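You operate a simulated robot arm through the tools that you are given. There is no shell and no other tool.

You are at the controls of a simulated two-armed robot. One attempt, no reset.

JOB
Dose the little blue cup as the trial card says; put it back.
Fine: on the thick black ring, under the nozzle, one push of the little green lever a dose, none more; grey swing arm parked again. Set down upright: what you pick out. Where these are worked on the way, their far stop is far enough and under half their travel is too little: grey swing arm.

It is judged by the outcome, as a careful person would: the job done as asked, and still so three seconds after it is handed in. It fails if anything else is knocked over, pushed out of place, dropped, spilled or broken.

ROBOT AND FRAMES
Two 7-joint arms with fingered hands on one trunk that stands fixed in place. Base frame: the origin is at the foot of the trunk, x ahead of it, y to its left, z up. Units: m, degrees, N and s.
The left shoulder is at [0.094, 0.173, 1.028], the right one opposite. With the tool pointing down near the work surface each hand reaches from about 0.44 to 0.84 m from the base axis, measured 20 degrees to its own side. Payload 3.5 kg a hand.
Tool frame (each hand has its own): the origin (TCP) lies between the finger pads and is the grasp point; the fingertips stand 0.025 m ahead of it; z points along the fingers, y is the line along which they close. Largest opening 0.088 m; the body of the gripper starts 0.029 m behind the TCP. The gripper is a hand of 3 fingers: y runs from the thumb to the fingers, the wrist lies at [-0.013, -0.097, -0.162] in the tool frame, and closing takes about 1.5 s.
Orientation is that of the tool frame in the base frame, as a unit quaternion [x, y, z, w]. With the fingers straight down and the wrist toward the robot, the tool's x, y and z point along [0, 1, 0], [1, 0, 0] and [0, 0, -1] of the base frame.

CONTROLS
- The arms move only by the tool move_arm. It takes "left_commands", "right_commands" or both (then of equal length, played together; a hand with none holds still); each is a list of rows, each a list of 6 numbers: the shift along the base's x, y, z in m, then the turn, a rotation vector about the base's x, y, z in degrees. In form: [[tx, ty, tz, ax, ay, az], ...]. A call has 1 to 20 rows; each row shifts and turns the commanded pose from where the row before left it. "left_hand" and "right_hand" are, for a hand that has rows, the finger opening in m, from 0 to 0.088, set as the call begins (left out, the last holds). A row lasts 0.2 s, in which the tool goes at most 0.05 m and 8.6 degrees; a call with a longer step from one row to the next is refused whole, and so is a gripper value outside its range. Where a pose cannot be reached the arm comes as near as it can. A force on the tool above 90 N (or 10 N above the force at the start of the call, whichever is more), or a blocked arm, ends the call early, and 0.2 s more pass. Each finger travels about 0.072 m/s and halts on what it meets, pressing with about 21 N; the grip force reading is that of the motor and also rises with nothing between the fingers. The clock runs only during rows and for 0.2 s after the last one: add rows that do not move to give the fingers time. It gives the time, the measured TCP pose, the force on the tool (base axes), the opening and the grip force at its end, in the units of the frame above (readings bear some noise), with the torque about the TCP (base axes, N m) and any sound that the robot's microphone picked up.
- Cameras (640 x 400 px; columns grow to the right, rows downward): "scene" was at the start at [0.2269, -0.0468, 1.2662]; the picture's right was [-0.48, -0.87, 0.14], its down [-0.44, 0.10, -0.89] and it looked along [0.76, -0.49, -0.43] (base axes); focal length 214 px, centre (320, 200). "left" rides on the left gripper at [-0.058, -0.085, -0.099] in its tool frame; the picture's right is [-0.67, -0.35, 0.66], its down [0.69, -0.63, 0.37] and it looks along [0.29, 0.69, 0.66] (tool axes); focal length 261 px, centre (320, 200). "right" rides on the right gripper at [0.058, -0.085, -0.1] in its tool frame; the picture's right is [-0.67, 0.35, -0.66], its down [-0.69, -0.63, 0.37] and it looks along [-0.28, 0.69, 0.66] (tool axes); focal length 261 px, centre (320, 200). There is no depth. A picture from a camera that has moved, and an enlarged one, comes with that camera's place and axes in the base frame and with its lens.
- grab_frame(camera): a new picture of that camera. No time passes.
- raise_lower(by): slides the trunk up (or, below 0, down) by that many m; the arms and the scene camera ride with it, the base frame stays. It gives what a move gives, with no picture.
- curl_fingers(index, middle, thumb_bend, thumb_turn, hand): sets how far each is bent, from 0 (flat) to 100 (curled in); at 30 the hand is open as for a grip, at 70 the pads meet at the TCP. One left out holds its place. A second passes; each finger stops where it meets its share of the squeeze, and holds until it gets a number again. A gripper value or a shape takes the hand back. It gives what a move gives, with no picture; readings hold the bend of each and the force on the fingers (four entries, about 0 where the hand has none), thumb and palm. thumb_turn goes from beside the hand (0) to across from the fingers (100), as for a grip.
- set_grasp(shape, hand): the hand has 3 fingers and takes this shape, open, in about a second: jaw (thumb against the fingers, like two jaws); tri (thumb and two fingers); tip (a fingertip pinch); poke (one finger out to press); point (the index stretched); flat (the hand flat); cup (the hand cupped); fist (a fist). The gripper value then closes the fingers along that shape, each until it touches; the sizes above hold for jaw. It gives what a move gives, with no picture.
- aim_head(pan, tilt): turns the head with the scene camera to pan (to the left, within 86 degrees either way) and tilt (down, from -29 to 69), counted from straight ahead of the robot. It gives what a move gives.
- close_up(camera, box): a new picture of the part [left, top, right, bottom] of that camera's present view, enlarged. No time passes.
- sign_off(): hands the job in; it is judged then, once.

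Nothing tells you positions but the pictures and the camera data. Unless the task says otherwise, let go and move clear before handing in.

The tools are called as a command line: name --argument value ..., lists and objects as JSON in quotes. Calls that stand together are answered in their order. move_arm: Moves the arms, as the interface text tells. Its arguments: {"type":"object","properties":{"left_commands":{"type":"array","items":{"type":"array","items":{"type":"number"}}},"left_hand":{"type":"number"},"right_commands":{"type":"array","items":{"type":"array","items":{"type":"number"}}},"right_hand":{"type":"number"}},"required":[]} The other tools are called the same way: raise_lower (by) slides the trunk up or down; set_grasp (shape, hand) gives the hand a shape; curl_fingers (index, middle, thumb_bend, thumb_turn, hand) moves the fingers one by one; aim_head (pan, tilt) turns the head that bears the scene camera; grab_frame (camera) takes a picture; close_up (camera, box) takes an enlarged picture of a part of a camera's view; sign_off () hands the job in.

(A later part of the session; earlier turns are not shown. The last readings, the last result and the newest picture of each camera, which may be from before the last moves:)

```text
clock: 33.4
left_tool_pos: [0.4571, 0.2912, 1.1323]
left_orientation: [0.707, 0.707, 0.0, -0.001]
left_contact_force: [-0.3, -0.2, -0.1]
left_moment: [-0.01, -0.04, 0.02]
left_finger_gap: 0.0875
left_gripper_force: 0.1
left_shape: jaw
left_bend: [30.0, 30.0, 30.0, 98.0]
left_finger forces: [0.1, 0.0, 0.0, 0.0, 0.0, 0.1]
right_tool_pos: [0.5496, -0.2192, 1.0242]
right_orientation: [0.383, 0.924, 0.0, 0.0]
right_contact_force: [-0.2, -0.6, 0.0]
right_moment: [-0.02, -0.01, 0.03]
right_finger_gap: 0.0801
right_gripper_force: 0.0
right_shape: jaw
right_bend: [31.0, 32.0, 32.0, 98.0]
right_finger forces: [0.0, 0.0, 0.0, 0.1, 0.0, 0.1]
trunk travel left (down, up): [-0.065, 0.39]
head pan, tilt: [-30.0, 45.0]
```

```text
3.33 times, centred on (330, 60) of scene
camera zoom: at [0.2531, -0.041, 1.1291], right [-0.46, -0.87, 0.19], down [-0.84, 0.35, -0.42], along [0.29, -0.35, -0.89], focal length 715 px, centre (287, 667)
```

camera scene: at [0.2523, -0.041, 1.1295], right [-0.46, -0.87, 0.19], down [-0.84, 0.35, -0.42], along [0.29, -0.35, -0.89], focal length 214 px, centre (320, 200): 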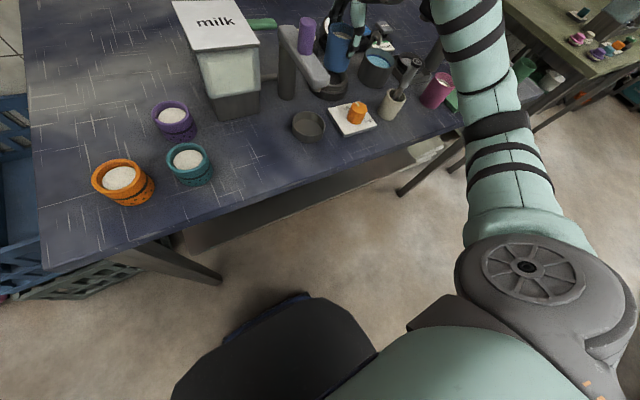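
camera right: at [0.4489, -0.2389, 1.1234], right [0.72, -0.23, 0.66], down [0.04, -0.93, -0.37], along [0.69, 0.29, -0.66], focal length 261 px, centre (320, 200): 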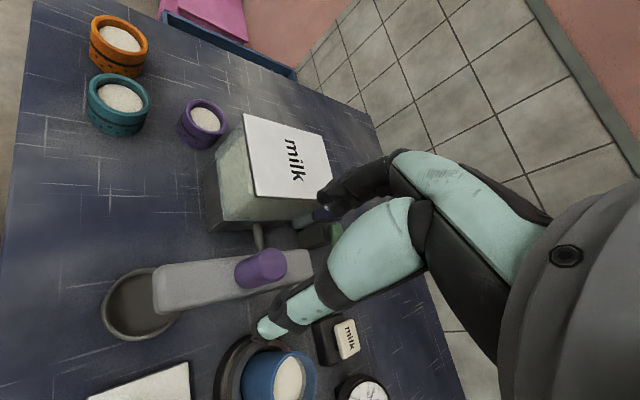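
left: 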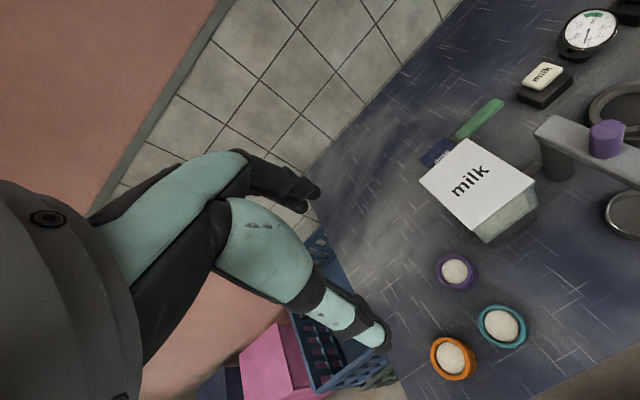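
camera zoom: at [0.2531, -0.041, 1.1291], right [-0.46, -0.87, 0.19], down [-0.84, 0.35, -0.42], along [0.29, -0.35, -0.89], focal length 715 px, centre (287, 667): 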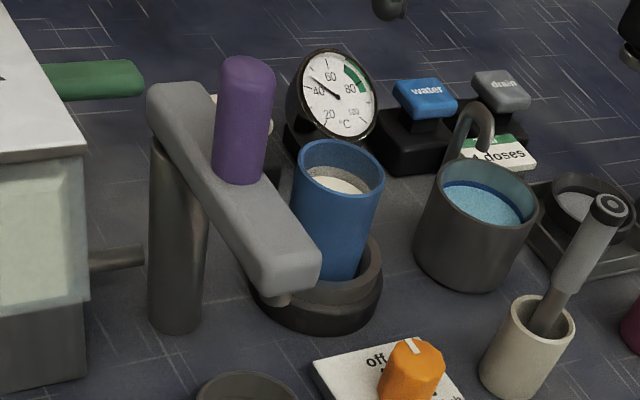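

close_up --camera "right" --box '[140, 100, 350, 310]'

grab_frame --camera "scene"

grab_frame --camera "left"

```text
1.90 times, centred on (245, 205) of right
camera zoom: at [0.4489, -0.2389, 1.1234], right [0.72, -0.23, 0.66], down [0.04, -0.93, -0.37], along [0.69, 0.29, -0.66], focal length 496 px, centre (463, 190)
```

zoom: 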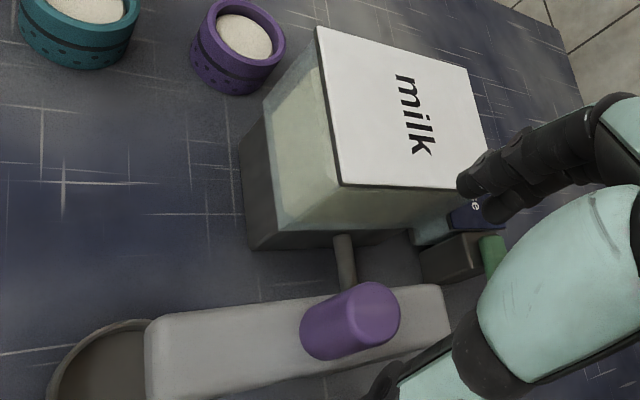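

```text
taken
camera scene: at [0.2531, -0.041, 1.1291], right [-0.46, -0.87, 0.19], down [-0.84, 0.35, -0.42], along [0.29, -0.35, -0.89], focal length 214 px, centre (320, 200)
```

scene: 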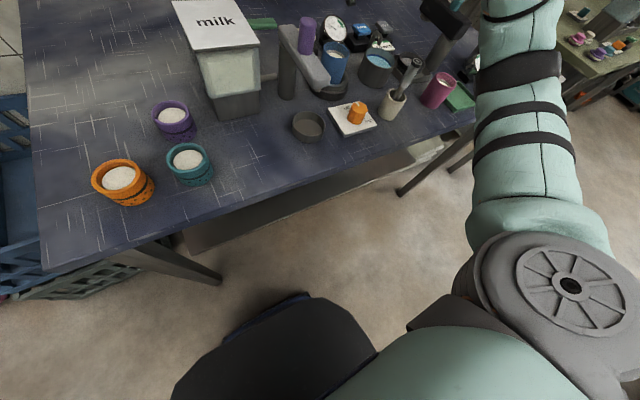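

```text
taken
camera left: at [0.3725, 0.231, 1.231], right [-0.35, -0.67, -0.66], down [-0.63, 0.69, -0.37], along [0.69, 0.29, -0.66], focal length 261 px, centre (320, 200)
```

left: 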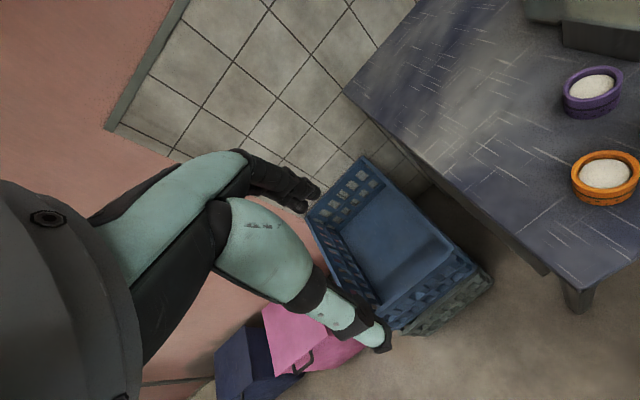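

The dispenser lid's corner is at (0.573, -0.151) with its top at 0.925, which is clear of the fingers. The TCP is right above the knob, so I'll descend onto it.

move_arm --right_commands '[[0.001, 0, -0.02, 0, 0, 0], [0, 0, -0.02, 0, 0, 0], [0, 0, -0.018, 0, 0, 0], [0, 0, 0, 0, 0, 0], [0, 0, 0, 0, 0, 0]]' --right_hand 0.06

close_up --camera "right" --box '[180, 160, 370, 350]'

close_up --camera "scene" --box '[260, 0, 360, 100]'

```text
clock: 34.6
left_tool_pos: [0.4572, 0.2906, 1.1316]
left_orientation: [0.707, 0.707, 0.0, 0.0]
left_contact_force: [0.1, -0.3, -0.7]
left_moment: [0.01, 0.0, 0.03]
left_finger_gap: 0.0877
left_gripper_force: 0.2
left_shape: jaw
left_bend: [30.0, 30.0, 30.0, 98.0]
left_finger forces: [0.0, 0.0, 0.0, 0.1, 0.0, 0.1]
right_tool_pos: [0.5517, -0.2168, 0.9654]
right_orientation: [0.383, 0.924, -0.001, 0.0]
right_contact_force: [-0.5, -0.2, 0.2]
right_moment: [0.0, 0.0, -0.02]
right_finger_gap: 0.0605
right_gripper_force: 0.0
right_shape: jaw
right_bend: [28.0, 37.0, 59.0, 99.0]
right_finger forces: [0.1, 0.1, 0.1, 0.0, 0.0, 0.1]
trunk travel left (down, up): [-0.065, 0.39]
head pan, tilt: [-30.0, 45.0]
```

```text
2.11 times, centred on (275, 255) of right
camera zoom: at [0.4503, -0.2375, 1.064], right [0.72, -0.23, 0.66], down [0.04, -0.93, -0.37], along [0.69, 0.29, -0.66], focal length 549 px, centre (415, 84)
```

zoom: 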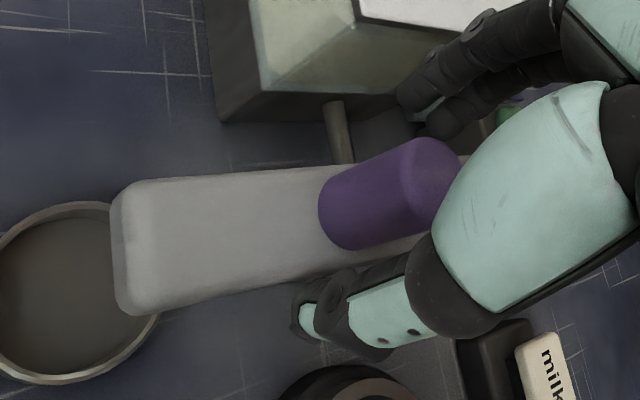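

```text
4.00 times, centred on (310, 50) of scene
camera zoom: at [0.2531, -0.041, 1.1291], right [-0.46, -0.87, 0.19], down [-0.84, 0.35, -0.42], along [0.29, -0.35, -0.89], focal length 858 px, centre (360, 800)
```

zoom: 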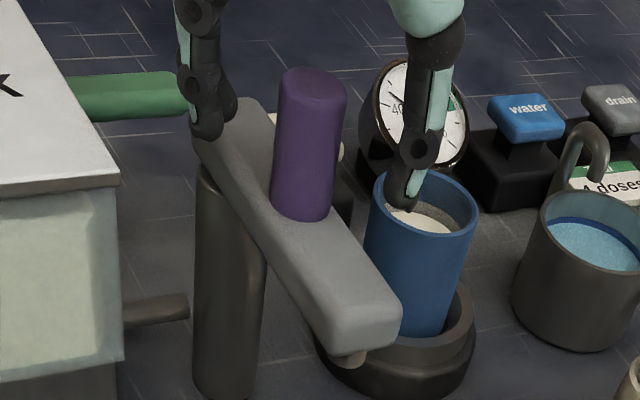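

move_arm --right_commands '[[0, 0, 0, 0, 0, 0], [0, 0, 0, 0, 0, 0], [0, 0, 0, 0, 0, 0], [0, 0, 0, 0, 0, 0], [0, 0, 0, 0, 0, 0], [0, 0, 0, 0, 0, 0]]' --right_hand 0.01

close_up --camera "right" --box '[180, 160, 370, 350]'

close_up --camera "scene" --box '[260, 0, 360, 100]'

```text
clock: 36.0
left_tool_pos: [0.4574, 0.29, 1.1319]
left_orientation: [0.707, 0.707, 0.0, 0.0]
left_contact_force: [-0.1, 1.0, 0.3]
left_moment: [0.01, -0.01, 0.0]
left_finger_gap: 0.0873
left_gripper_force: 0.0
left_shape: jaw
left_bend: [30.0, 30.0, 30.0, 98.0]
left_finger forces: [0.1, 0.1, 0.1, 0.0, 0.1, 0.1]
right_tool_pos: [0.5519, -0.2177, 0.9656]
right_orientation: [0.383, 0.924, -0.001, 0.0]
right_contact_force: [-1.6, 0.9, -2.9]
right_moment: [0.01, 0.04, -0.01]
right_finger_gap: 0.0161
right_gripper_force: 20.9
right_shape: jaw
right_bend: [73.0, 58.0, 74.0, 100.0]
right_finger forces: [11.1, 6.6, 0.0, 0.0, 18.3, 0.0]
trunk travel left (down, up): [-0.065, 0.39]
head pan, tilt: [-30.0, 45.0]
```

```text
2.11 times, centred on (275, 255) of right
camera zoom: at [0.4502, -0.2375, 1.0642], right [0.72, -0.23, 0.66], down [0.04, -0.93, -0.37], along [0.69, 0.29, -0.66], focal length 549 px, centre (415, 84)
```

zoom: 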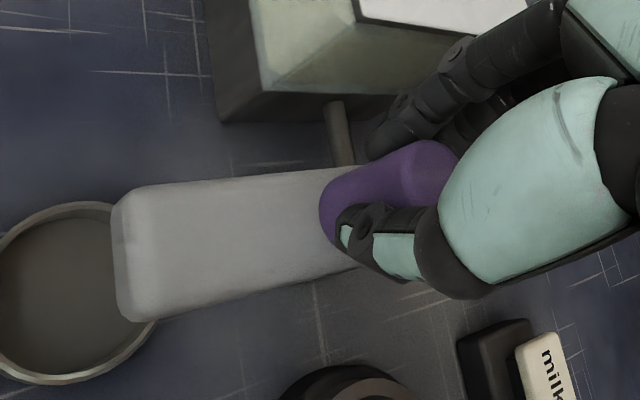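

```text
4.00 times, centred on (310, 50) of scene
camera zoom: at [0.253, -0.0409, 1.1291], right [-0.46, -0.87, 0.19], down [-0.84, 0.35, -0.42], along [0.29, -0.35, -0.89], focal length 858 px, centre (360, 800)
```

zoom: 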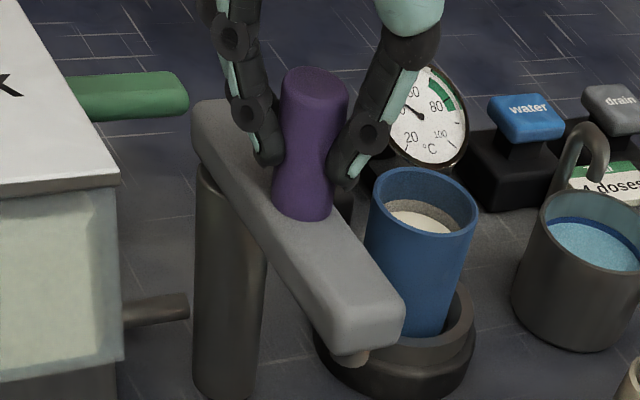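

The knob is held. I'll swing it along its arc about the pivot (~(0.600, -0.215), radius ≈0.048), first half now, then check.

move_arm --right_commands '[[0.0013, -0.0083, 0, 0, 0, 0], [0.0028, -0.0079, 0, 0, 0, 0], [0.004, -0.0073, 0, 0, 0, 0], [0.0053, -0.0065, 0, 0, 0, 0], [0, 0, 0, 0, 0, 0]]'

close_up --camera "right" --box '[180, 160, 370, 350]'

close_up --camera "scene" --box '[260, 0, 360, 100]'

```text
clock: 37.2
left_tool_pos: [0.458, 0.2882, 1.1307]
left_orientation: [0.707, 0.707, 0.0, -0.001]
left_contact_force: [-0.7, -0.5, -0.2]
left_moment: [0.0, 0.02, 0.02]
left_finger_gap: 0.0875
left_gripper_force: 0.0
left_shape: jaw
left_bend: [30.0, 30.0, 30.0, 98.0]
left_finger forces: [0.0, 0.1, 0.1, 0.0, 0.0, 0.0]
right_tool_pos: [0.5634, -0.2511, 0.9662]
right_orientation: [0.382, 0.924, 0.0, -0.001]
right_contact_force: [-11.1, -4.5, -17.1]
right_moment: [0.04, 0.24, 0.14]
right_finger_gap: 0.0136
right_gripper_force: 21.3
right_shape: jaw
right_bend: [73.0, 58.0, 72.0, 100.0]
right_finger forces: [12.3, 6.9, 0.1, 0.0, 21.2, 0.1]
trunk travel left (down, up): [-0.065, 0.39]
head pan, tilt: [-30.0, 45.0]
```

```text
2.11 times, centred on (275, 255) of right
camera zoom: at [0.4624, -0.2704, 1.0653], right [0.72, -0.23, 0.65], down [0.04, -0.93, -0.37], along [0.69, 0.29, -0.66], focal length 549 px, centre (415, 84)
```

zoom: 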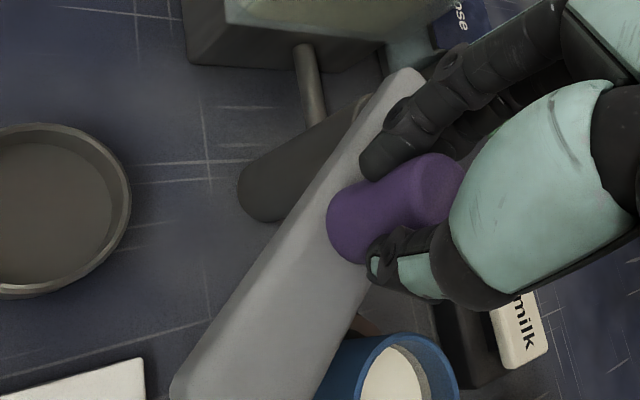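

```text
4.00 times, centred on (310, 50) of scene
camera zoom: at [0.2534, -0.0428, 1.1287], right [-0.46, -0.87, 0.19], down [-0.84, 0.35, -0.41], along [0.29, -0.35, -0.89], focal length 858 px, centre (360, 800)
```

zoom: 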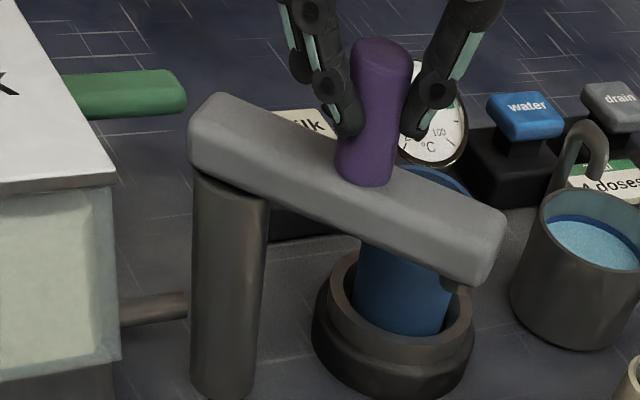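

The arm has swung about half way. The pull shows the true radius is a little larger than I assumed, so I'll widen the arc and carry on.

move_arm --right_commands '[[0.0037, -0.0095, -0.002, 0, 0, 0], [0.0077, -0.0055, 0, 0, 0, 0], [0.0087, -0.004, 0, 0, 0, 0], [0, 0, 0, 0, 0, 0]]'

close_up --camera "right" --box '[160, 160, 370, 370]'

close_up --camera "scene" --box '[260, 0, 360, 100]'

```text
clock: 38.2
left_tool_pos: [0.4579, 0.2894, 1.1316]
left_orientation: [0.707, 0.708, 0.001, 0.0]
left_contact_force: [0.6, -0.4, 0.6]
left_moment: [-0.02, -0.01, 0.0]
left_finger_gap: 0.0877
left_gripper_force: 0.1
left_shape: jaw
left_bend: [30.0, 30.0, 30.0, 98.0]
left_finger forces: [0.0, 0.0, 0.0, 0.1, 0.0, 0.0]
right_tool_pos: [0.5852, -0.2682, 0.9658]
right_orientation: [0.383, 0.924, 0.0, 0.0]
right_contact_force: [-2.9, 0.5, -9.0]
right_moment: [0.13, 0.1, 0.13]
right_finger_gap: 0.0126
right_gripper_force: 21.1
right_shape: jaw
right_bend: [74.0, 56.0, 72.0, 100.0]
right_finger forces: [11.6, 10.3, 0.0, 0.0, 17.8, 0.1]
trunk travel left (down, up): [-0.065, 0.39]
head pan, tilt: [-30.0, 45.0]
```

```text
1.90 times, centred on (265, 265) of right
camera zoom: at [0.4836, -0.2871, 1.0645], right [0.72, -0.23, 0.66], down [0.04, -0.93, -0.37], along [0.69, 0.29, -0.66], focal length 496 px, centre (425, 76)
```

zoom: 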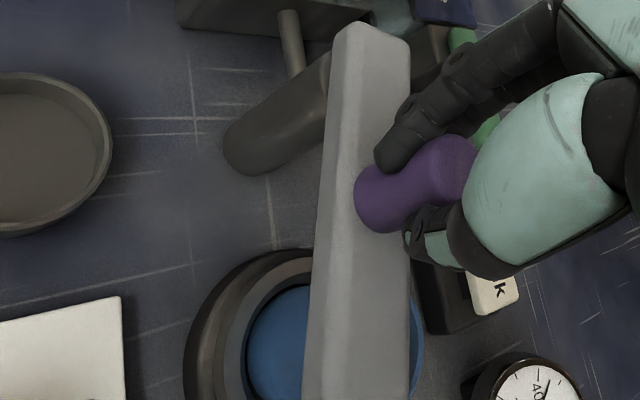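

```text
4.00 times, centred on (310, 50) of scene
camera zoom: at [0.2538, -0.0413, 1.1289], right [-0.46, -0.87, 0.19], down [-0.84, 0.35, -0.41], along [0.29, -0.35, -0.89], focal length 858 px, centre (360, 800)
```

zoom: 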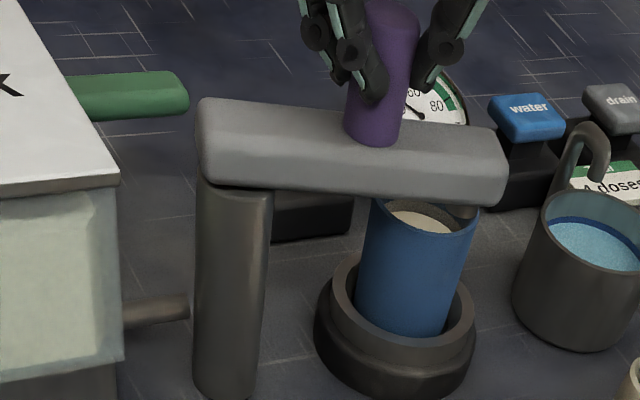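

move_arm --right_commands '[[0.008, -0.0025, 0, 0, 0, 0], [0.008, -0.0008, 0, 0, 0, 0], [0, 0, 0, 0, 0, 0]]'

close_up --camera "right" --box '[160, 160, 370, 370]'

close_up --camera "scene" --box '[260, 0, 360, 100]'

```text
clock: 39.0
left_tool_pos: [0.458, 0.2911, 1.1325]
left_orientation: [0.707, 0.707, 0.0, 0.0]
left_contact_force: [0.3, 0.5, 0.1]
left_moment: [0.01, 0.01, -0.03]
left_finger_gap: 0.0874
left_gripper_force: 0.1
left_shape: jaw
left_bend: [30.0, 30.0, 30.0, 98.0]
left_finger forces: [0.1, 0.0, 0.0, 0.0, 0.1, 0.0]
right_tool_pos: [0.602, -0.2701, 0.9656]
right_orientation: [0.383, 0.924, 0.0, -0.001]
right_contact_force: [-7.0, 0.7, -8.3]
right_moment: [0.14, 0.13, 0.19]
right_finger_gap: 0.0123
right_gripper_force: 21.2
right_shape: jaw
right_bend: [74.0, 56.0, 73.0, 100.0]
right_finger forces: [19.9, 10.1, 0.0, 0.0, 21.5, 0.0]
trunk travel left (down, up): [-0.065, 0.39]
head pan, tilt: [-30.0, 45.0]
```

```text
1.90 times, centred on (265, 265) of right
camera zoom: at [0.4994, -0.2896, 1.0636], right [0.72, -0.23, 0.66], down [0.04, -0.93, -0.37], along [0.69, 0.29, -0.66], focal length 496 px, centre (425, 76)
```

zoom: 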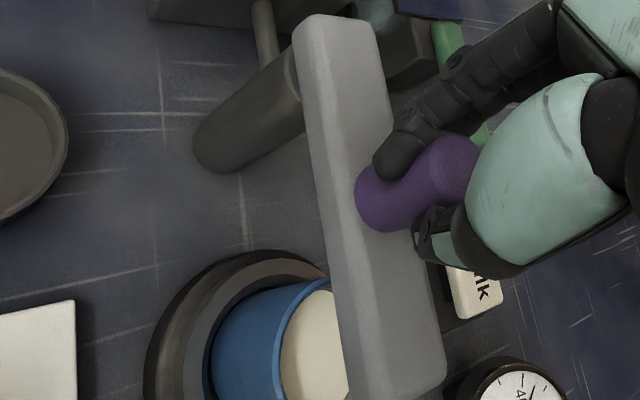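

```text
4.00 times, centred on (310, 50) of scene
camera zoom: at [0.253, -0.0413, 1.1291], right [-0.46, -0.87, 0.19], down [-0.84, 0.35, -0.42], along [0.29, -0.35, -0.89], focal length 858 px, centre (360, 800)
```

zoom: 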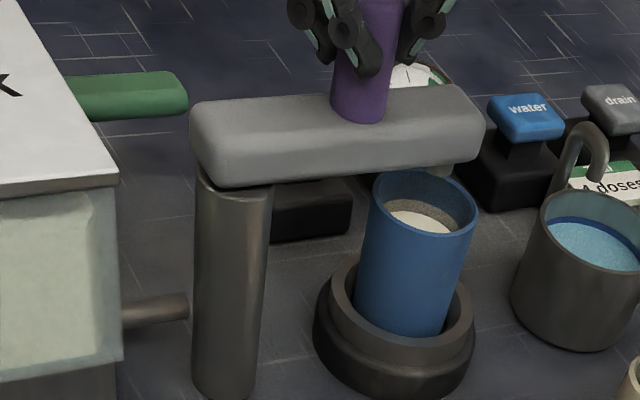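

The nozzle is now over the cup but still ~1 cm short of centre, so I'll push a bit more to find the stop.

move_arm --right_commands '[[0.004, 0, 0, 0, 0, 0], [0.003, 0.0, 0, 0, 0, 0], [0, 0, 0, 0, 0, 0]]'

close_up --camera "right" --box '[160, 160, 370, 370]'

close_up --camera "scene" --box '[260, 0, 360, 100]'

```text
clock: 39.8
left_tool_pos: [0.4534, 0.2901, 1.1334]
left_orientation: [0.707, 0.707, 0.002, 0.001]
left_contact_force: [0.6, -0.2, 0.6]
left_moment: [0.02, 0.0, 0.01]
left_finger_gap: 0.0877
left_gripper_force: 0.1
left_shape: jaw
left_bend: [30.0, 30.0, 30.0, 98.0]
left_finger forces: [0.0, 0.0, 0.1, 0.1, 0.1, 0.0]
right_tool_pos: [0.602, -0.2697, 0.9662]
right_orientation: [0.382, 0.924, -0.001, -0.002]
right_contact_force: [-45.1, 9.4, -26.8]
right_moment: [0.37, 0.81, 0.07]
right_finger_gap: 0.012
right_gripper_force: 21.3
right_shape: jaw
right_bend: [74.0, 57.0, 72.0, 100.0]
right_finger forces: [56.4, 7.3, 0.0, 0.0, 23.9, 0.1]
trunk travel left (down, up): [-0.065, 0.39]
head pan, tilt: [-30.0, 45.0]
```

```text
1.90 times, centred on (265, 265) of right
camera zoom: at [0.5018, -0.2887, 1.0649], right [0.72, -0.23, 0.65], down [0.04, -0.93, -0.37], along [0.69, 0.29, -0.66], focal length 496 px, centre (425, 76)
```

zoom: 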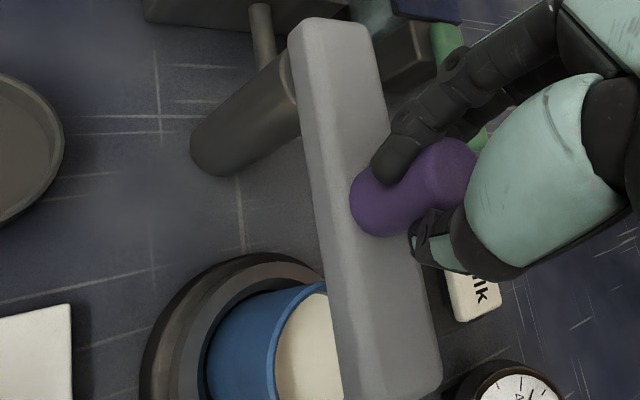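

```text
4.00 times, centred on (310, 50) of scene
camera zoom: at [0.2482, -0.0408, 1.1299], right [-0.46, -0.87, 0.19], down [-0.84, 0.35, -0.42], along [0.29, -0.35, -0.89], focal length 858 px, centre (360, 800)
```

zoom: 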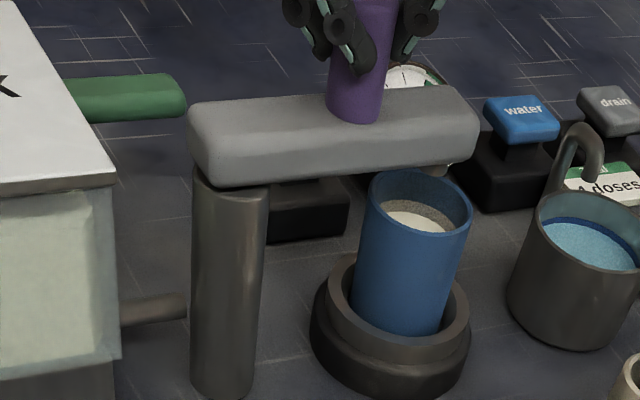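

A 45 N push with no movement means the far stop is reached. I'll relax, then let go of the knob and rise.

move_arm --right_commands '[[-0.007, 0, 0, 0, 0, 0], [0, 0, 0, 0, 0, 0]]'

move_arm --right_commands '[[0, 0, 0, 0, 0, 0], [0, 0, 0, 0, 0, 0], [0, 0, 0, 0, 0, 0], [0, 0, 0, 0, 0, 0], [0, 0, 0, 0, 0, 0]]' --right_hand 0.06

close_up --camera "right" --box '[160, 160, 370, 370]'

close_up --camera "scene" --box '[260, 0, 360, 100]'

```text
clock: 40.4
left_tool_pos: [0.4577, 0.2907, 1.1314]
left_orientation: [0.707, 0.707, 0.001, 0.001]
left_contact_force: [-1.2, -1.2, 0.8]
left_moment: [-0.01, -0.02, -0.01]
left_finger_gap: 0.088
left_gripper_force: 0.1
left_shape: jaw
left_bend: [30.0, 30.0, 30.0, 98.0]
left_finger forces: [0.0, 0.1, 0.1, 0.1, 0.0, 0.1]
right_tool_pos: [0.5998, -0.2717, 0.9674]
right_orientation: [0.382, 0.924, 0.0, 0.002]
right_contact_force: [-11.3, 6.2, -8.0]
right_moment: [0.33, 0.3, 0.22]
right_finger_gap: 0.0121
right_gripper_force: 21.0
right_shape: jaw
right_bend: [74.0, 56.0, 72.0, 100.0]
right_finger forces: [29.3, 9.4, 0.0, 0.1, 20.9, 0.0]
trunk travel left (down, up): [-0.065, 0.39]
head pan, tilt: [-30.0, 45.0]
```

```text
clock: 41.6
left_tool_pos: [0.4562, 0.2903, 1.132]
left_orientation: [0.707, 0.707, -0.001, 0.0]
left_contact_force: [0.0, 0.2, 0.0]
left_moment: [0.02, 0.03, -0.02]
left_finger_gap: 0.0876
left_gripper_force: 0.1
left_shape: jaw
left_bend: [30.0, 30.0, 30.0, 98.0]
left_finger forces: [0.0, 0.1, 0.1, 0.0, 0.1, 0.0]
right_tool_pos: [0.6021, -0.2698, 0.9646]
right_orientation: [0.383, 0.924, 0.0, 0.001]
right_contact_force: [-0.3, 0.3, 0.6]
right_moment: [-0.02, 0.0, 0.02]
right_finger_gap: 0.0596
right_gripper_force: 0.2
right_shape: jaw
right_bend: [28.0, 38.0, 60.0, 100.0]
right_finger forces: [0.0, 0.0, 0.0, 0.0, 0.1, 0.0]
trunk travel left (down, up): [-0.065, 0.39]
head pan, tilt: [-30.0, 45.0]
```

```text
1.90 times, centred on (265, 265) of right
camera zoom: at [0.4996, -0.29, 1.0631], right [0.72, -0.23, 0.66], down [0.04, -0.93, -0.37], along [0.69, 0.29, -0.66], focal length 496 px, centre (425, 76)
```

zoom: 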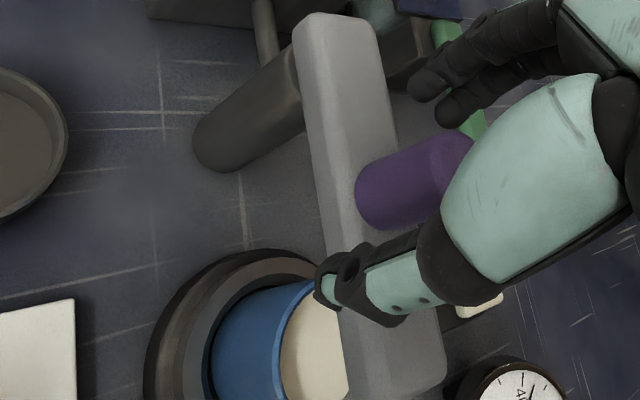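

```text
4.00 times, centred on (310, 50) of scene
camera zoom: at [0.2531, -0.041, 1.1291], right [-0.46, -0.87, 0.19], down [-0.84, 0.35, -0.42], along [0.29, -0.35, -0.89], focal length 858 px, centre (360, 800)
```

zoom: 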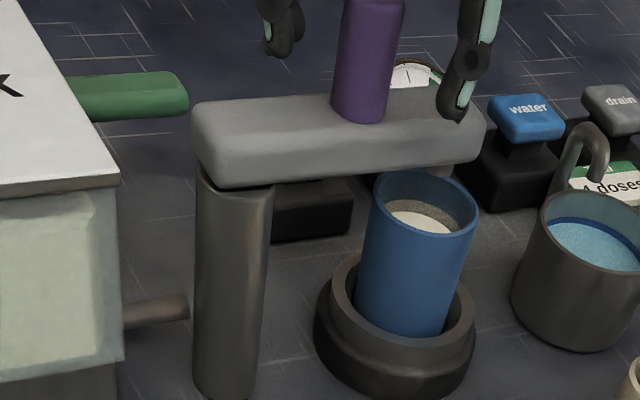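

The swing arm stays put at its stop with the nozzle over the cup. I'll raise the hand, close the fingers into a blunt probe, and move above the green lever.

move_arm --right_commands '[[0, 0, 0.02, 0, 0, 0], [0, 0, 0.03, 0, 0, 0], [0, 0, 0.03, 0, 0, 0], [0, 0, 0, 0, 0, 0]]'

move_arm --right_commands '[[0.02, 0.004, 0, 0, 0, 0], [0.03, 0.009, 0, 0, 0, 0], [0.03, 0.01, 0, 0, 0, 0], [0.026, 0.01, 0, 0, 0, 0], [0.016, 0.005, 0, 0, 0, 0], [0, 0, 0, 0, 0, 0], [0, 0, 0, 0, 0, 0]]' --right_hand 0.0

grab_frame --camera "right"

close_up --camera "scene" --box '[200, 0, 360, 110]'

```text
clock: 42.6
left_tool_pos: [0.4581, 0.2902, 1.1313]
left_orientation: [0.707, 0.707, 0.0, 0.0]
left_contact_force: [0.3, 0.6, 0.8]
left_moment: [0.01, 0.01, 0.03]
left_finger_gap: 0.0878
left_gripper_force: 0.0
left_shape: jaw
left_bend: [30.0, 30.0, 30.0, 98.0]
left_finger forces: [0.1, 0.1, 0.0, 0.1, 0.1, 0.1]
right_tool_pos: [0.6003, -0.2709, 1.0423]
right_orientation: [0.382, 0.924, 0.0, 0.0]
right_contact_force: [1.2, 0.3, -0.7]
right_moment: [-0.06, -0.01, 0.02]
right_finger_gap: 0.0595
right_gripper_force: 0.0
right_shape: jaw
right_bend: [28.0, 38.0, 60.0, 100.0]
right_finger forces: [0.1, 0.0, 0.1, 0.0, 0.0, 0.0]
trunk travel left (down, up): [-0.065, 0.39]
head pan, tilt: [-30.0, 45.0]
```

```text
clock: 44.2
left_tool_pos: [0.4576, 0.29, 1.1315]
left_orientation: [0.707, 0.707, -0.001, 0.0]
left_contact_force: [0.3, 0.4, 0.4]
left_moment: [0.01, -0.02, -0.05]
left_finger_gap: 0.0875
left_gripper_force: 0.1
left_shape: jaw
left_bend: [30.0, 30.0, 30.0, 98.0]
left_finger forces: [0.0, 0.0, 0.0, 0.1, 0.0, 0.0]
right_tool_pos: [0.7229, -0.2336, 1.0406]
right_orientation: [0.382, 0.924, 0.0, -0.001]
right_contact_force: [0.4, 0.2, -0.3]
right_moment: [0.0, 0.01, 0.01]
right_finger_gap: 0.0001
right_gripper_force: 20.8
right_shape: jaw
right_bend: [70.0, 70.0, 35.0, 100.0]
right_finger forces: [0.1, 0.1, 0.0, 0.1, 0.1, 0.0]
trunk travel left (down, up): [-0.065, 0.39]
head pan, tilt: [-30.0, 45.0]
```

```text
taken
camera right: at [0.6215, -0.2522, 1.1404], right [0.72, -0.23, 0.66], down [0.04, -0.93, -0.37], along [0.69, 0.29, -0.66], focal length 261 px, centre (320, 200)
```

right: 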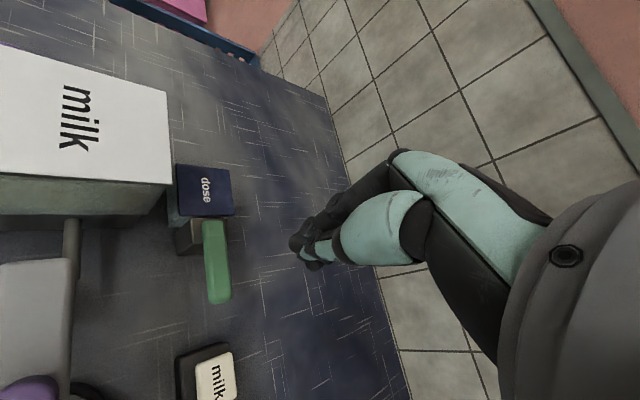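

```text
3.64 times, centred on (280, 55) of scene
camera zoom: at [0.2532, -0.0408, 1.1291], right [-0.46, -0.87, 0.19], down [-0.84, 0.35, -0.42], along [0.29, -0.35, -0.89], focal length 780 px, centre (466, 727)
```

zoom: 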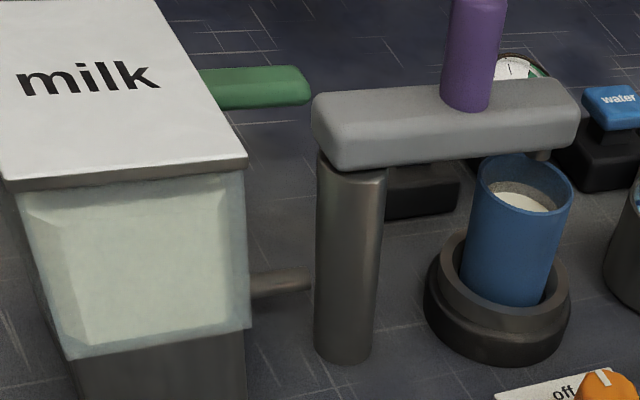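

The lever is re-measured at x≈0.727, y from -0.165 to -0.247, top z≈0.876. I'll lower the closed fingertips to just above it, near its tip.

move_arm --right_commands '[[0.004, 0.0, -0.03, 0, 0, 0], [0, 0, -0.04, 0, 0, 0], [0, 0, -0.035, 0, 0, 0], [0, 0, -0.02, 0, 0, 0], [0, 0, 0, 0, 0, 0]]'

grab_frame --camera "right"

close_up --camera "right" --box '[220, 170, 360, 310]'

close_up --camera "scene" --box '[220, 0, 340, 100]'

```text
clock: 45.4
left_tool_pos: [0.4572, 0.2909, 1.1318]
left_orientation: [0.707, 0.707, 0.0, 0.0]
left_contact_force: [-0.5, -0.4, 0.1]
left_moment: [0.0, 0.04, 0.03]
left_finger_gap: 0.0874
left_gripper_force: 0.1
left_shape: jaw
left_bend: [30.0, 30.0, 30.0, 98.0]
left_finger forces: [0.0, 0.0, 0.0, 0.0, 0.0, 0.0]
right_tool_pos: [0.7259, -0.2338, 0.9193]
right_orientation: [0.383, 0.924, 0.0, 0.0]
right_contact_force: [0.5, 0.0, -0.3]
right_moment: [0.02, 0.0, -0.03]
right_finger_gap: 0.0
right_gripper_force: 21.4
right_shape: jaw
right_bend: [70.0, 70.0, 35.0, 100.0]
right_finger forces: [0.0, 0.0, 0.1, 0.0, 0.1, 0.0]
trunk travel left (down, up): [-0.065, 0.39]
head pan, tilt: [-30.0, 45.0]
```

```text
taken
camera right: at [0.6246, -0.2532, 1.0177], right [0.72, -0.23, 0.66], down [0.04, -0.93, -0.37], along [0.69, 0.29, -0.66], focal length 261 px, centre (320, 200)
```

right: 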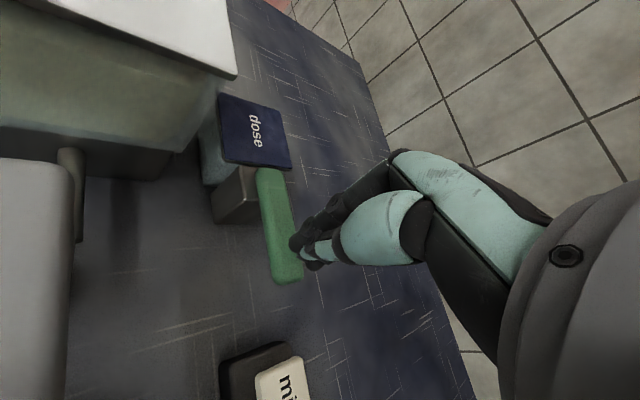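

```text
2.86 times, centred on (290, 240) of right
camera zoom: at [0.6246, -0.2532, 1.0177], right [0.72, -0.23, 0.66], down [0.04, -0.93, -0.37], along [0.69, 0.29, -0.66], focal length 745 px, centre (406, 86)
```

zoom: 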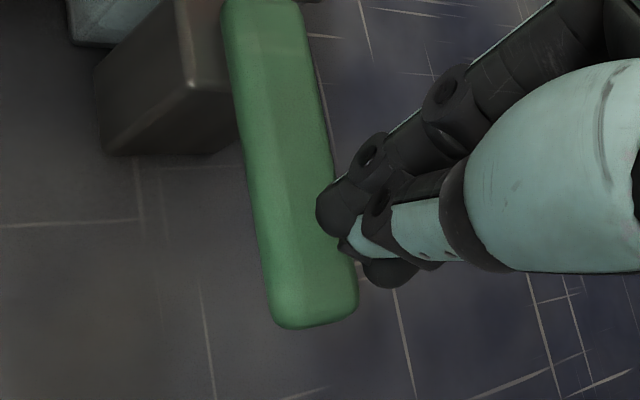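

```text
4.00 times, centred on (280, 50) of scene
camera zoom: at [0.253, -0.0408, 1.1292], right [-0.46, -0.87, 0.19], down [-0.84, 0.35, -0.42], along [0.29, -0.35, -0.89], focal length 858 px, centre (480, 800)
```

zoom: 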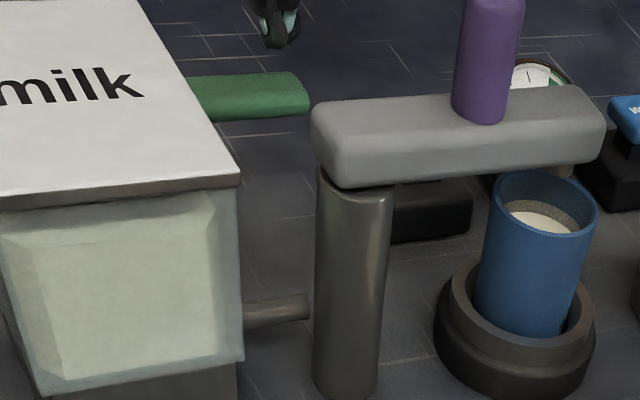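

The fingertips are right above the lever near its free end. I'll make the first push in small steps, watching force and sound.

move_arm --right_commands '[[0.001, 0, -0.008, 0, 0, 0], [0, 0, -0.008, 0, 0, 0], [0, 0, 0, 0, 0, 0]]'

close_up --camera "right" --box '[220, 170, 360, 310]'

move_arm --right_commands '[[0, 0, -0.005, 0, 0, 0], [0, 0, 0, 0, 0, 0]]'

```text
clock: 46.2
left_tool_pos: [0.4578, 0.2896, 1.1319]
left_orientation: [0.707, 0.707, -0.001, 0.0]
left_contact_force: [0.4, 0.8, -0.1]
left_moment: [-0.02, -0.01, 0.0]
left_finger_gap: 0.0877
left_gripper_force: 0.0
left_shape: jaw
left_bend: [30.0, 30.0, 30.0, 98.0]
left_finger forces: [0.1, 0.1, 0.0, 0.0, 0.0, 0.0]
right_tool_pos: [0.7255, -0.2317, 0.9038]
right_orientation: [0.383, 0.924, -0.001, 0.0]
right_contact_force: [-0.4, -0.8, 0.0]
right_moment: [0.01, 0.01, 0.01]
right_finger_gap: 0.0
right_gripper_force: 20.8
right_shape: jaw
right_bend: [70.0, 70.0, 35.0, 100.0]
right_finger forces: [0.0, 0.1, 0.0, 0.1, 0.1, 0.0]
trunk travel left (down, up): [-0.065, 0.39]
head pan, tilt: [-30.0, 45.0]
```

```text
2.86 times, centred on (290, 240) of right
camera zoom: at [0.6248, -0.2516, 1.0026], right [0.72, -0.23, 0.65], down [0.04, -0.93, -0.37], along [0.69, 0.29, -0.66], focal length 745 px, centre (406, 86)
```

zoom: 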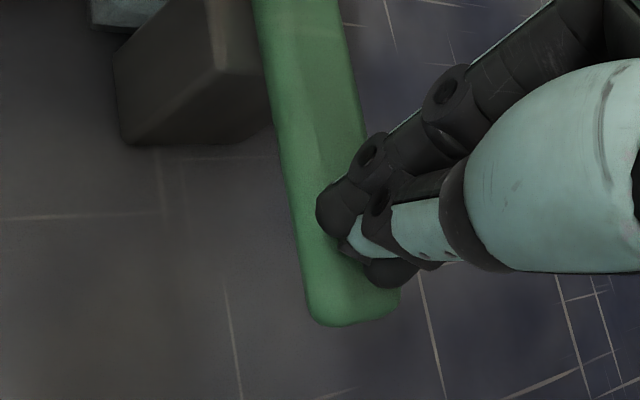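

```text
clock: 46.8
left_tool_pos: [0.4578, 0.2907, 1.1318]
left_orientation: [0.707, 0.707, 0.0, 0.0]
left_contact_force: [0.0, -0.3, 0.1]
left_moment: [0.02, 0.0, -0.03]
left_finger_gap: 0.0874
left_gripper_force: 0.1
left_shape: jaw
left_bend: [30.0, 30.0, 30.0, 98.0]
left_finger forces: [0.1, 0.0, 0.0, 0.0, 0.1, 0.0]
right_tool_pos: [0.7269, -0.232, 0.9]
right_orientation: [0.383, 0.924, 0.0, 0.0]
right_contact_force: [-0.1, -0.5, 1.4]
right_moment: [0.0, 0.01, 0.0]
right_finger_gap: 0.0002
right_gripper_force: 20.7
right_shape: jaw
right_bend: [70.0, 70.0, 35.0, 100.0]
right_finger forces: [0.1, 0.0, 0.1, 0.0, 0.0, 0.0]
trunk travel left (down, up): [-0.065, 0.39]
head pan, tilt: [-30.0, 45.0]
```

move_arm --right_commands '[[0, 0, -0.004, 0, 0, 0], [0, 0, -0.004, 0, 0, 0], [0, 0, 0, 0, 0, 0]]'

close_up --camera "right" --box '[220, 170, 360, 310]'

```text
clock: 47.6
left_tool_pos: [0.4576, 0.2904, 1.1317]
left_orientation: [0.707, 0.707, -0.001, 0.0]
left_contact_force: [-0.1, 0.2, 1.0]
left_moment: [-0.04, -0.03, 0.01]
left_finger_gap: 0.0876
left_gripper_force: 0.0
left_shape: jaw
left_bend: [30.0, 30.0, 30.0, 98.0]
left_finger forces: [0.0, 0.0, 0.0, 0.1, 0.0, 0.1]
right_tool_pos: [0.7262, -0.2326, 0.891]
right_orientation: [0.382, 0.924, 0.0, 0.0]
right_contact_force: [0.8, -0.4, 1.4]
right_moment: [-0.03, 0.02, -0.01]
right_finger_gap: 0.0
right_gripper_force: 21.1
right_shape: jaw
right_bend: [70.0, 70.0, 35.0, 100.0]
right_finger forces: [0.1, 0.1, 0.0, 0.0, 0.0, 0.0]
trunk travel left (down, up): [-0.065, 0.39]
head pan, tilt: [-30.0, 45.0]
```

```text
2.86 times, centred on (290, 240) of right
camera zoom: at [0.6253, -0.2515, 0.9894], right [0.72, -0.23, 0.66], down [0.04, -0.93, -0.37], along [0.69, 0.29, -0.66], focal length 745 px, centre (406, 86)
```

zoom: 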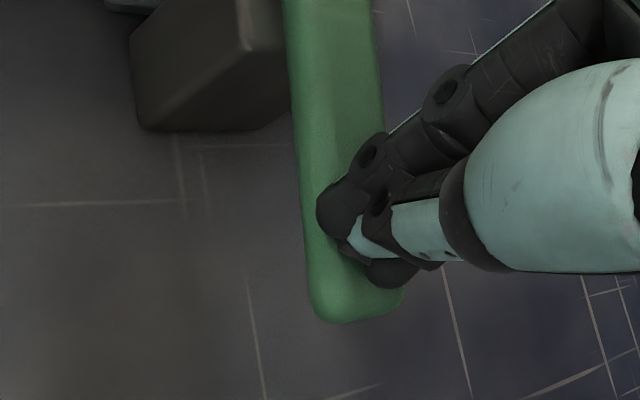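

The lever is moving down with the fingers at low force, so I'll keep pressing toward its stop.

move_arm --right_commands '[[0, 0, -0.005, 0, 0, 0], [0, 0, 0, 0, 0, 0]]'

move_arm --right_commands '[[0, 0, -0.005, 0, 0, 0], [0, 0, 0, 0, 0, 0]]'

close_up --camera "right" --box '[220, 170, 360, 310]'

close_up --camera "scene" --box '[220, 0, 340, 100]'

```text
clock: 48.2
left_tool_pos: [0.4572, 0.2903, 1.1319]
left_orientation: [0.707, 0.707, 0.0, 0.0]
left_contact_force: [-0.7, -0.6, 0.0]
left_moment: [0.01, 0.03, 0.01]
left_finger_gap: 0.0877
left_gripper_force: 0.2
left_shape: jaw
left_bend: [30.0, 30.0, 30.0, 98.0]
left_finger forces: [0.0, 0.0, 0.1, 0.1, 0.1, 0.0]
right_tool_pos: [0.7261, -0.2328, 0.886]
right_orientation: [0.382, 0.924, 0.0, -0.001]
right_contact_force: [-0.1, 0.5, 2.8]
right_moment: [0.06, -0.02, 0.03]
right_finger_gap: 0.0
right_gripper_force: 21.0
right_shape: jaw
right_bend: [70.0, 70.0, 35.0, 100.0]
right_finger forces: [0.1, 0.0, 0.0, 0.0, 0.0, 0.0]
trunk travel left (down, up): [-0.065, 0.39]
head pan, tilt: [-30.0, 45.0]
```

```text
clock: 48.8
left_tool_pos: [0.4566, 0.2898, 1.1319]
left_orientation: [0.707, 0.707, 0.0, -0.001]
left_contact_force: [0.5, 0.0, 0.0]
left_moment: [-0.04, 0.01, 0.0]
left_finger_gap: 0.0879
left_gripper_force: 0.1
left_shape: jaw
left_bend: [30.0, 30.0, 30.0, 98.0]
left_finger forces: [0.0, 0.0, 0.1, 0.0, 0.1, 0.0]
right_tool_pos: [0.7262, -0.2315, 0.8822]
right_orientation: [0.383, 0.924, 0.0, 0.0]
right_contact_force: [-1.0, -0.2, 3.0]
right_moment: [0.01, 0.03, 0.01]
right_finger_gap: 0.0
right_gripper_force: 21.3
right_shape: jaw
right_bend: [70.0, 70.0, 35.0, 100.0]
right_finger forces: [0.0, 0.1, 0.1, 0.0, 0.0, 0.0]
trunk travel left (down, up): [-0.065, 0.39]
head pan, tilt: [-30.0, 45.0]
```

```text
2.86 times, centred on (290, 240) of right
camera zoom: at [0.6255, -0.2522, 0.98], right [0.72, -0.23, 0.66], down [0.04, -0.93, -0.37], along [0.69, 0.29, -0.66], focal length 745 px, centre (406, 86)
```

zoom: 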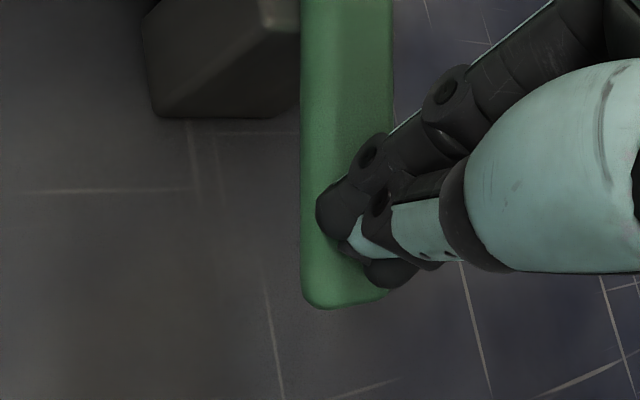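

```text
4.00 times, centred on (280, 50) of scene
camera zoom: at [0.2527, -0.0408, 1.1292], right [-0.46, -0.87, 0.19], down [-0.84, 0.35, -0.42], along [0.29, -0.35, -0.89], focal length 858 px, centre (480, 800)
```

zoom: 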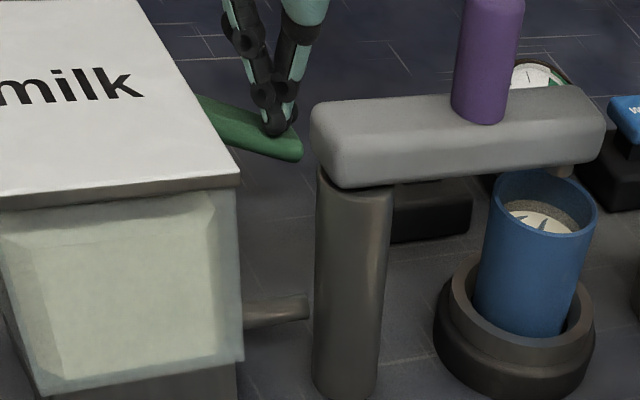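

close_up --camera "scene" --box '[280, 15, 320, 50]'

move_arm --right_commands '[[0, 0, -0.004, 0, 0, 0], [0, 0, 0, 0, 0, 0]]'

close_up --camera "scene" --box '[280, 15, 320, 50]'

```text
11.43 times, centred on (300, 32) of scene
camera zoom: at [0.2527, -0.0408, 1.1292], right [-0.46, -0.87, 0.19], down [-0.84, 0.35, -0.42], along [0.29, -0.35, -0.89], focal length 2451 px, centre (549, 2114)
```

zoom: 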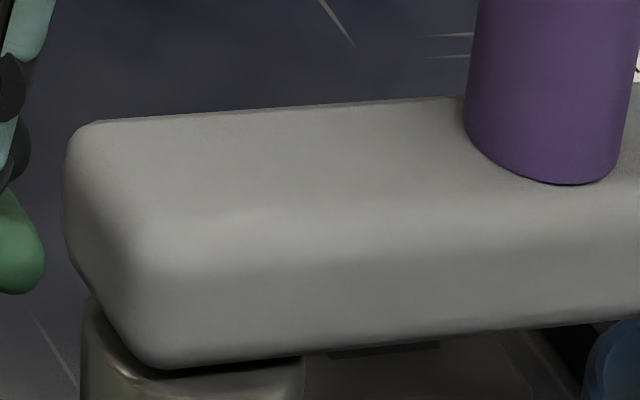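

```text
clock: 49.4
left_tool_pos: [0.4569, 0.2896, 1.1324]
left_orientation: [0.707, 0.707, 0.0, 0.001]
left_contact_force: [-0.3, 0.6, -0.2]
left_moment: [0.01, -0.01, -0.01]
left_finger_gap: 0.0877
left_gripper_force: 0.0
left_shape: jaw
left_bend: [30.0, 30.0, 30.0, 98.0]
left_finger forces: [0.0, 0.1, 0.0, 0.0, 0.0, 0.0]
right_tool_pos: [0.7268, -0.232, 0.878]
right_orientation: [0.383, 0.924, 0.001, 0.001]
right_contact_force: [1.2, -2.1, 9.8]
right_moment: [0.02, -0.04, 0.06]
right_finger_gap: 0.0
right_gripper_force: 20.9
right_shape: jaw
right_bend: [70.0, 70.0, 35.0, 100.0]
right_finger forces: [0.0, 0.1, 0.0, 0.0, 0.0, 0.1]
trunk travel left (down, up): [-0.065, 0.39]
head pan, tilt: [-30.0, 45.0]
```

```text
11.43 times, centred on (300, 32) of scene
camera zoom: at [0.2517, -0.0407, 1.1296], right [-0.46, -0.87, 0.19], down [-0.84, 0.35, -0.42], along [0.29, -0.35, -0.89], focal length 2451 px, centre (549, 2114)
```

zoom: 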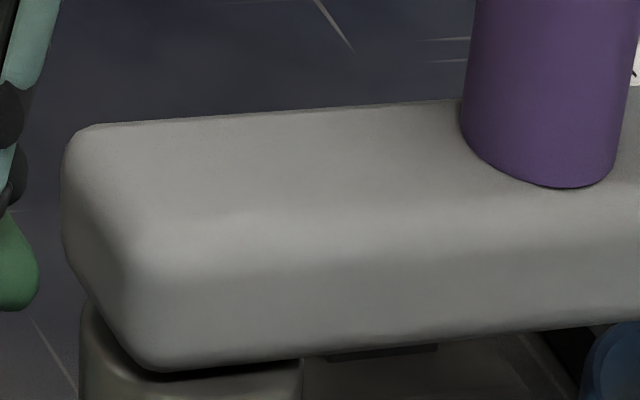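

close_up --camera "scene" --box '[318, 36, 356, 66]'

move_arm --right_commands '[[0, 0, -0.002, 0, 0, 0], [0, 0, 0, 0, 0, 0]]'

close_up --camera "scene" --box '[318, 36, 356, 66]'

```text
13.33 times, centred on (337, 51) of scene
camera zoom: at [0.2517, -0.0407, 1.1296], right [-0.46, -0.87, 0.19], down [-0.84, 0.35, -0.42], along [0.29, -0.35, -0.89], focal length 2860 px, centre (93, 2187)
```

zoom: 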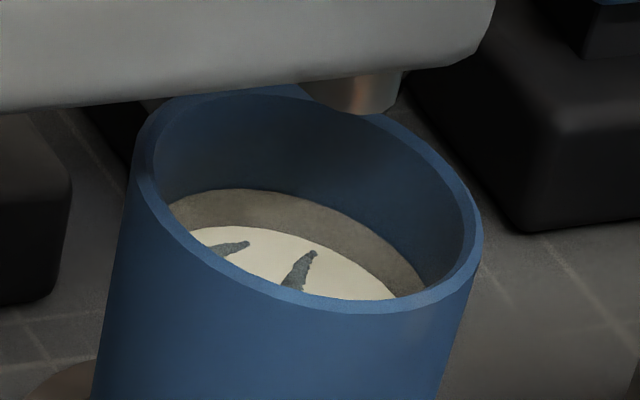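

```text
clock: 50.0
left_tool_pos: [0.4559, 0.2921, 1.1333]
left_orientation: [0.707, 0.707, 0.002, 0.001]
left_contact_force: [0.2, -0.4, 0.0]
left_moment: [-0.02, -0.01, 0.02]
left_finger_gap: 0.0876
left_gripper_force: 0.1
left_shape: jaw
left_bend: [30.0, 30.0, 30.0, 98.0]
left_finger forces: [0.0, 0.1, 0.0, 0.0, 0.0, 0.1]
right_tool_pos: [0.7258, -0.2324, 0.877]
right_orientation: [0.382, 0.924, 0.0, 0.001]
right_contact_force: [-0.7, -1.7, 15.6]
right_moment: [0.04, 0.07, 0.02]
right_finger_gap: 0.0
right_gripper_force: 20.7
right_shape: jaw
right_bend: [70.0, 70.0, 34.0, 100.0]
right_finger forces: [29.6, 0.0, 0.1, 0.1, 0.1, 0.0]
trunk travel left (down, up): [-0.065, 0.39]
head pan, tilt: [-30.0, 45.0]
```

```text
13.33 times, centred on (337, 51) of scene
camera zoom: at [0.2506, -0.0404, 1.1299], right [-0.46, -0.87, 0.19], down [-0.84, 0.35, -0.42], along [0.29, -0.35, -0.89], focal length 2860 px, centre (93, 2187)
```

zoom: 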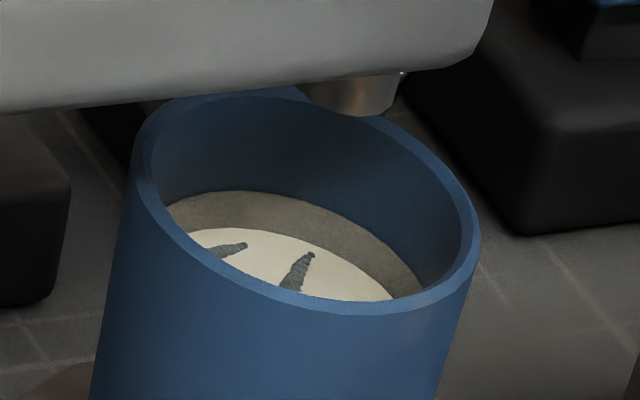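

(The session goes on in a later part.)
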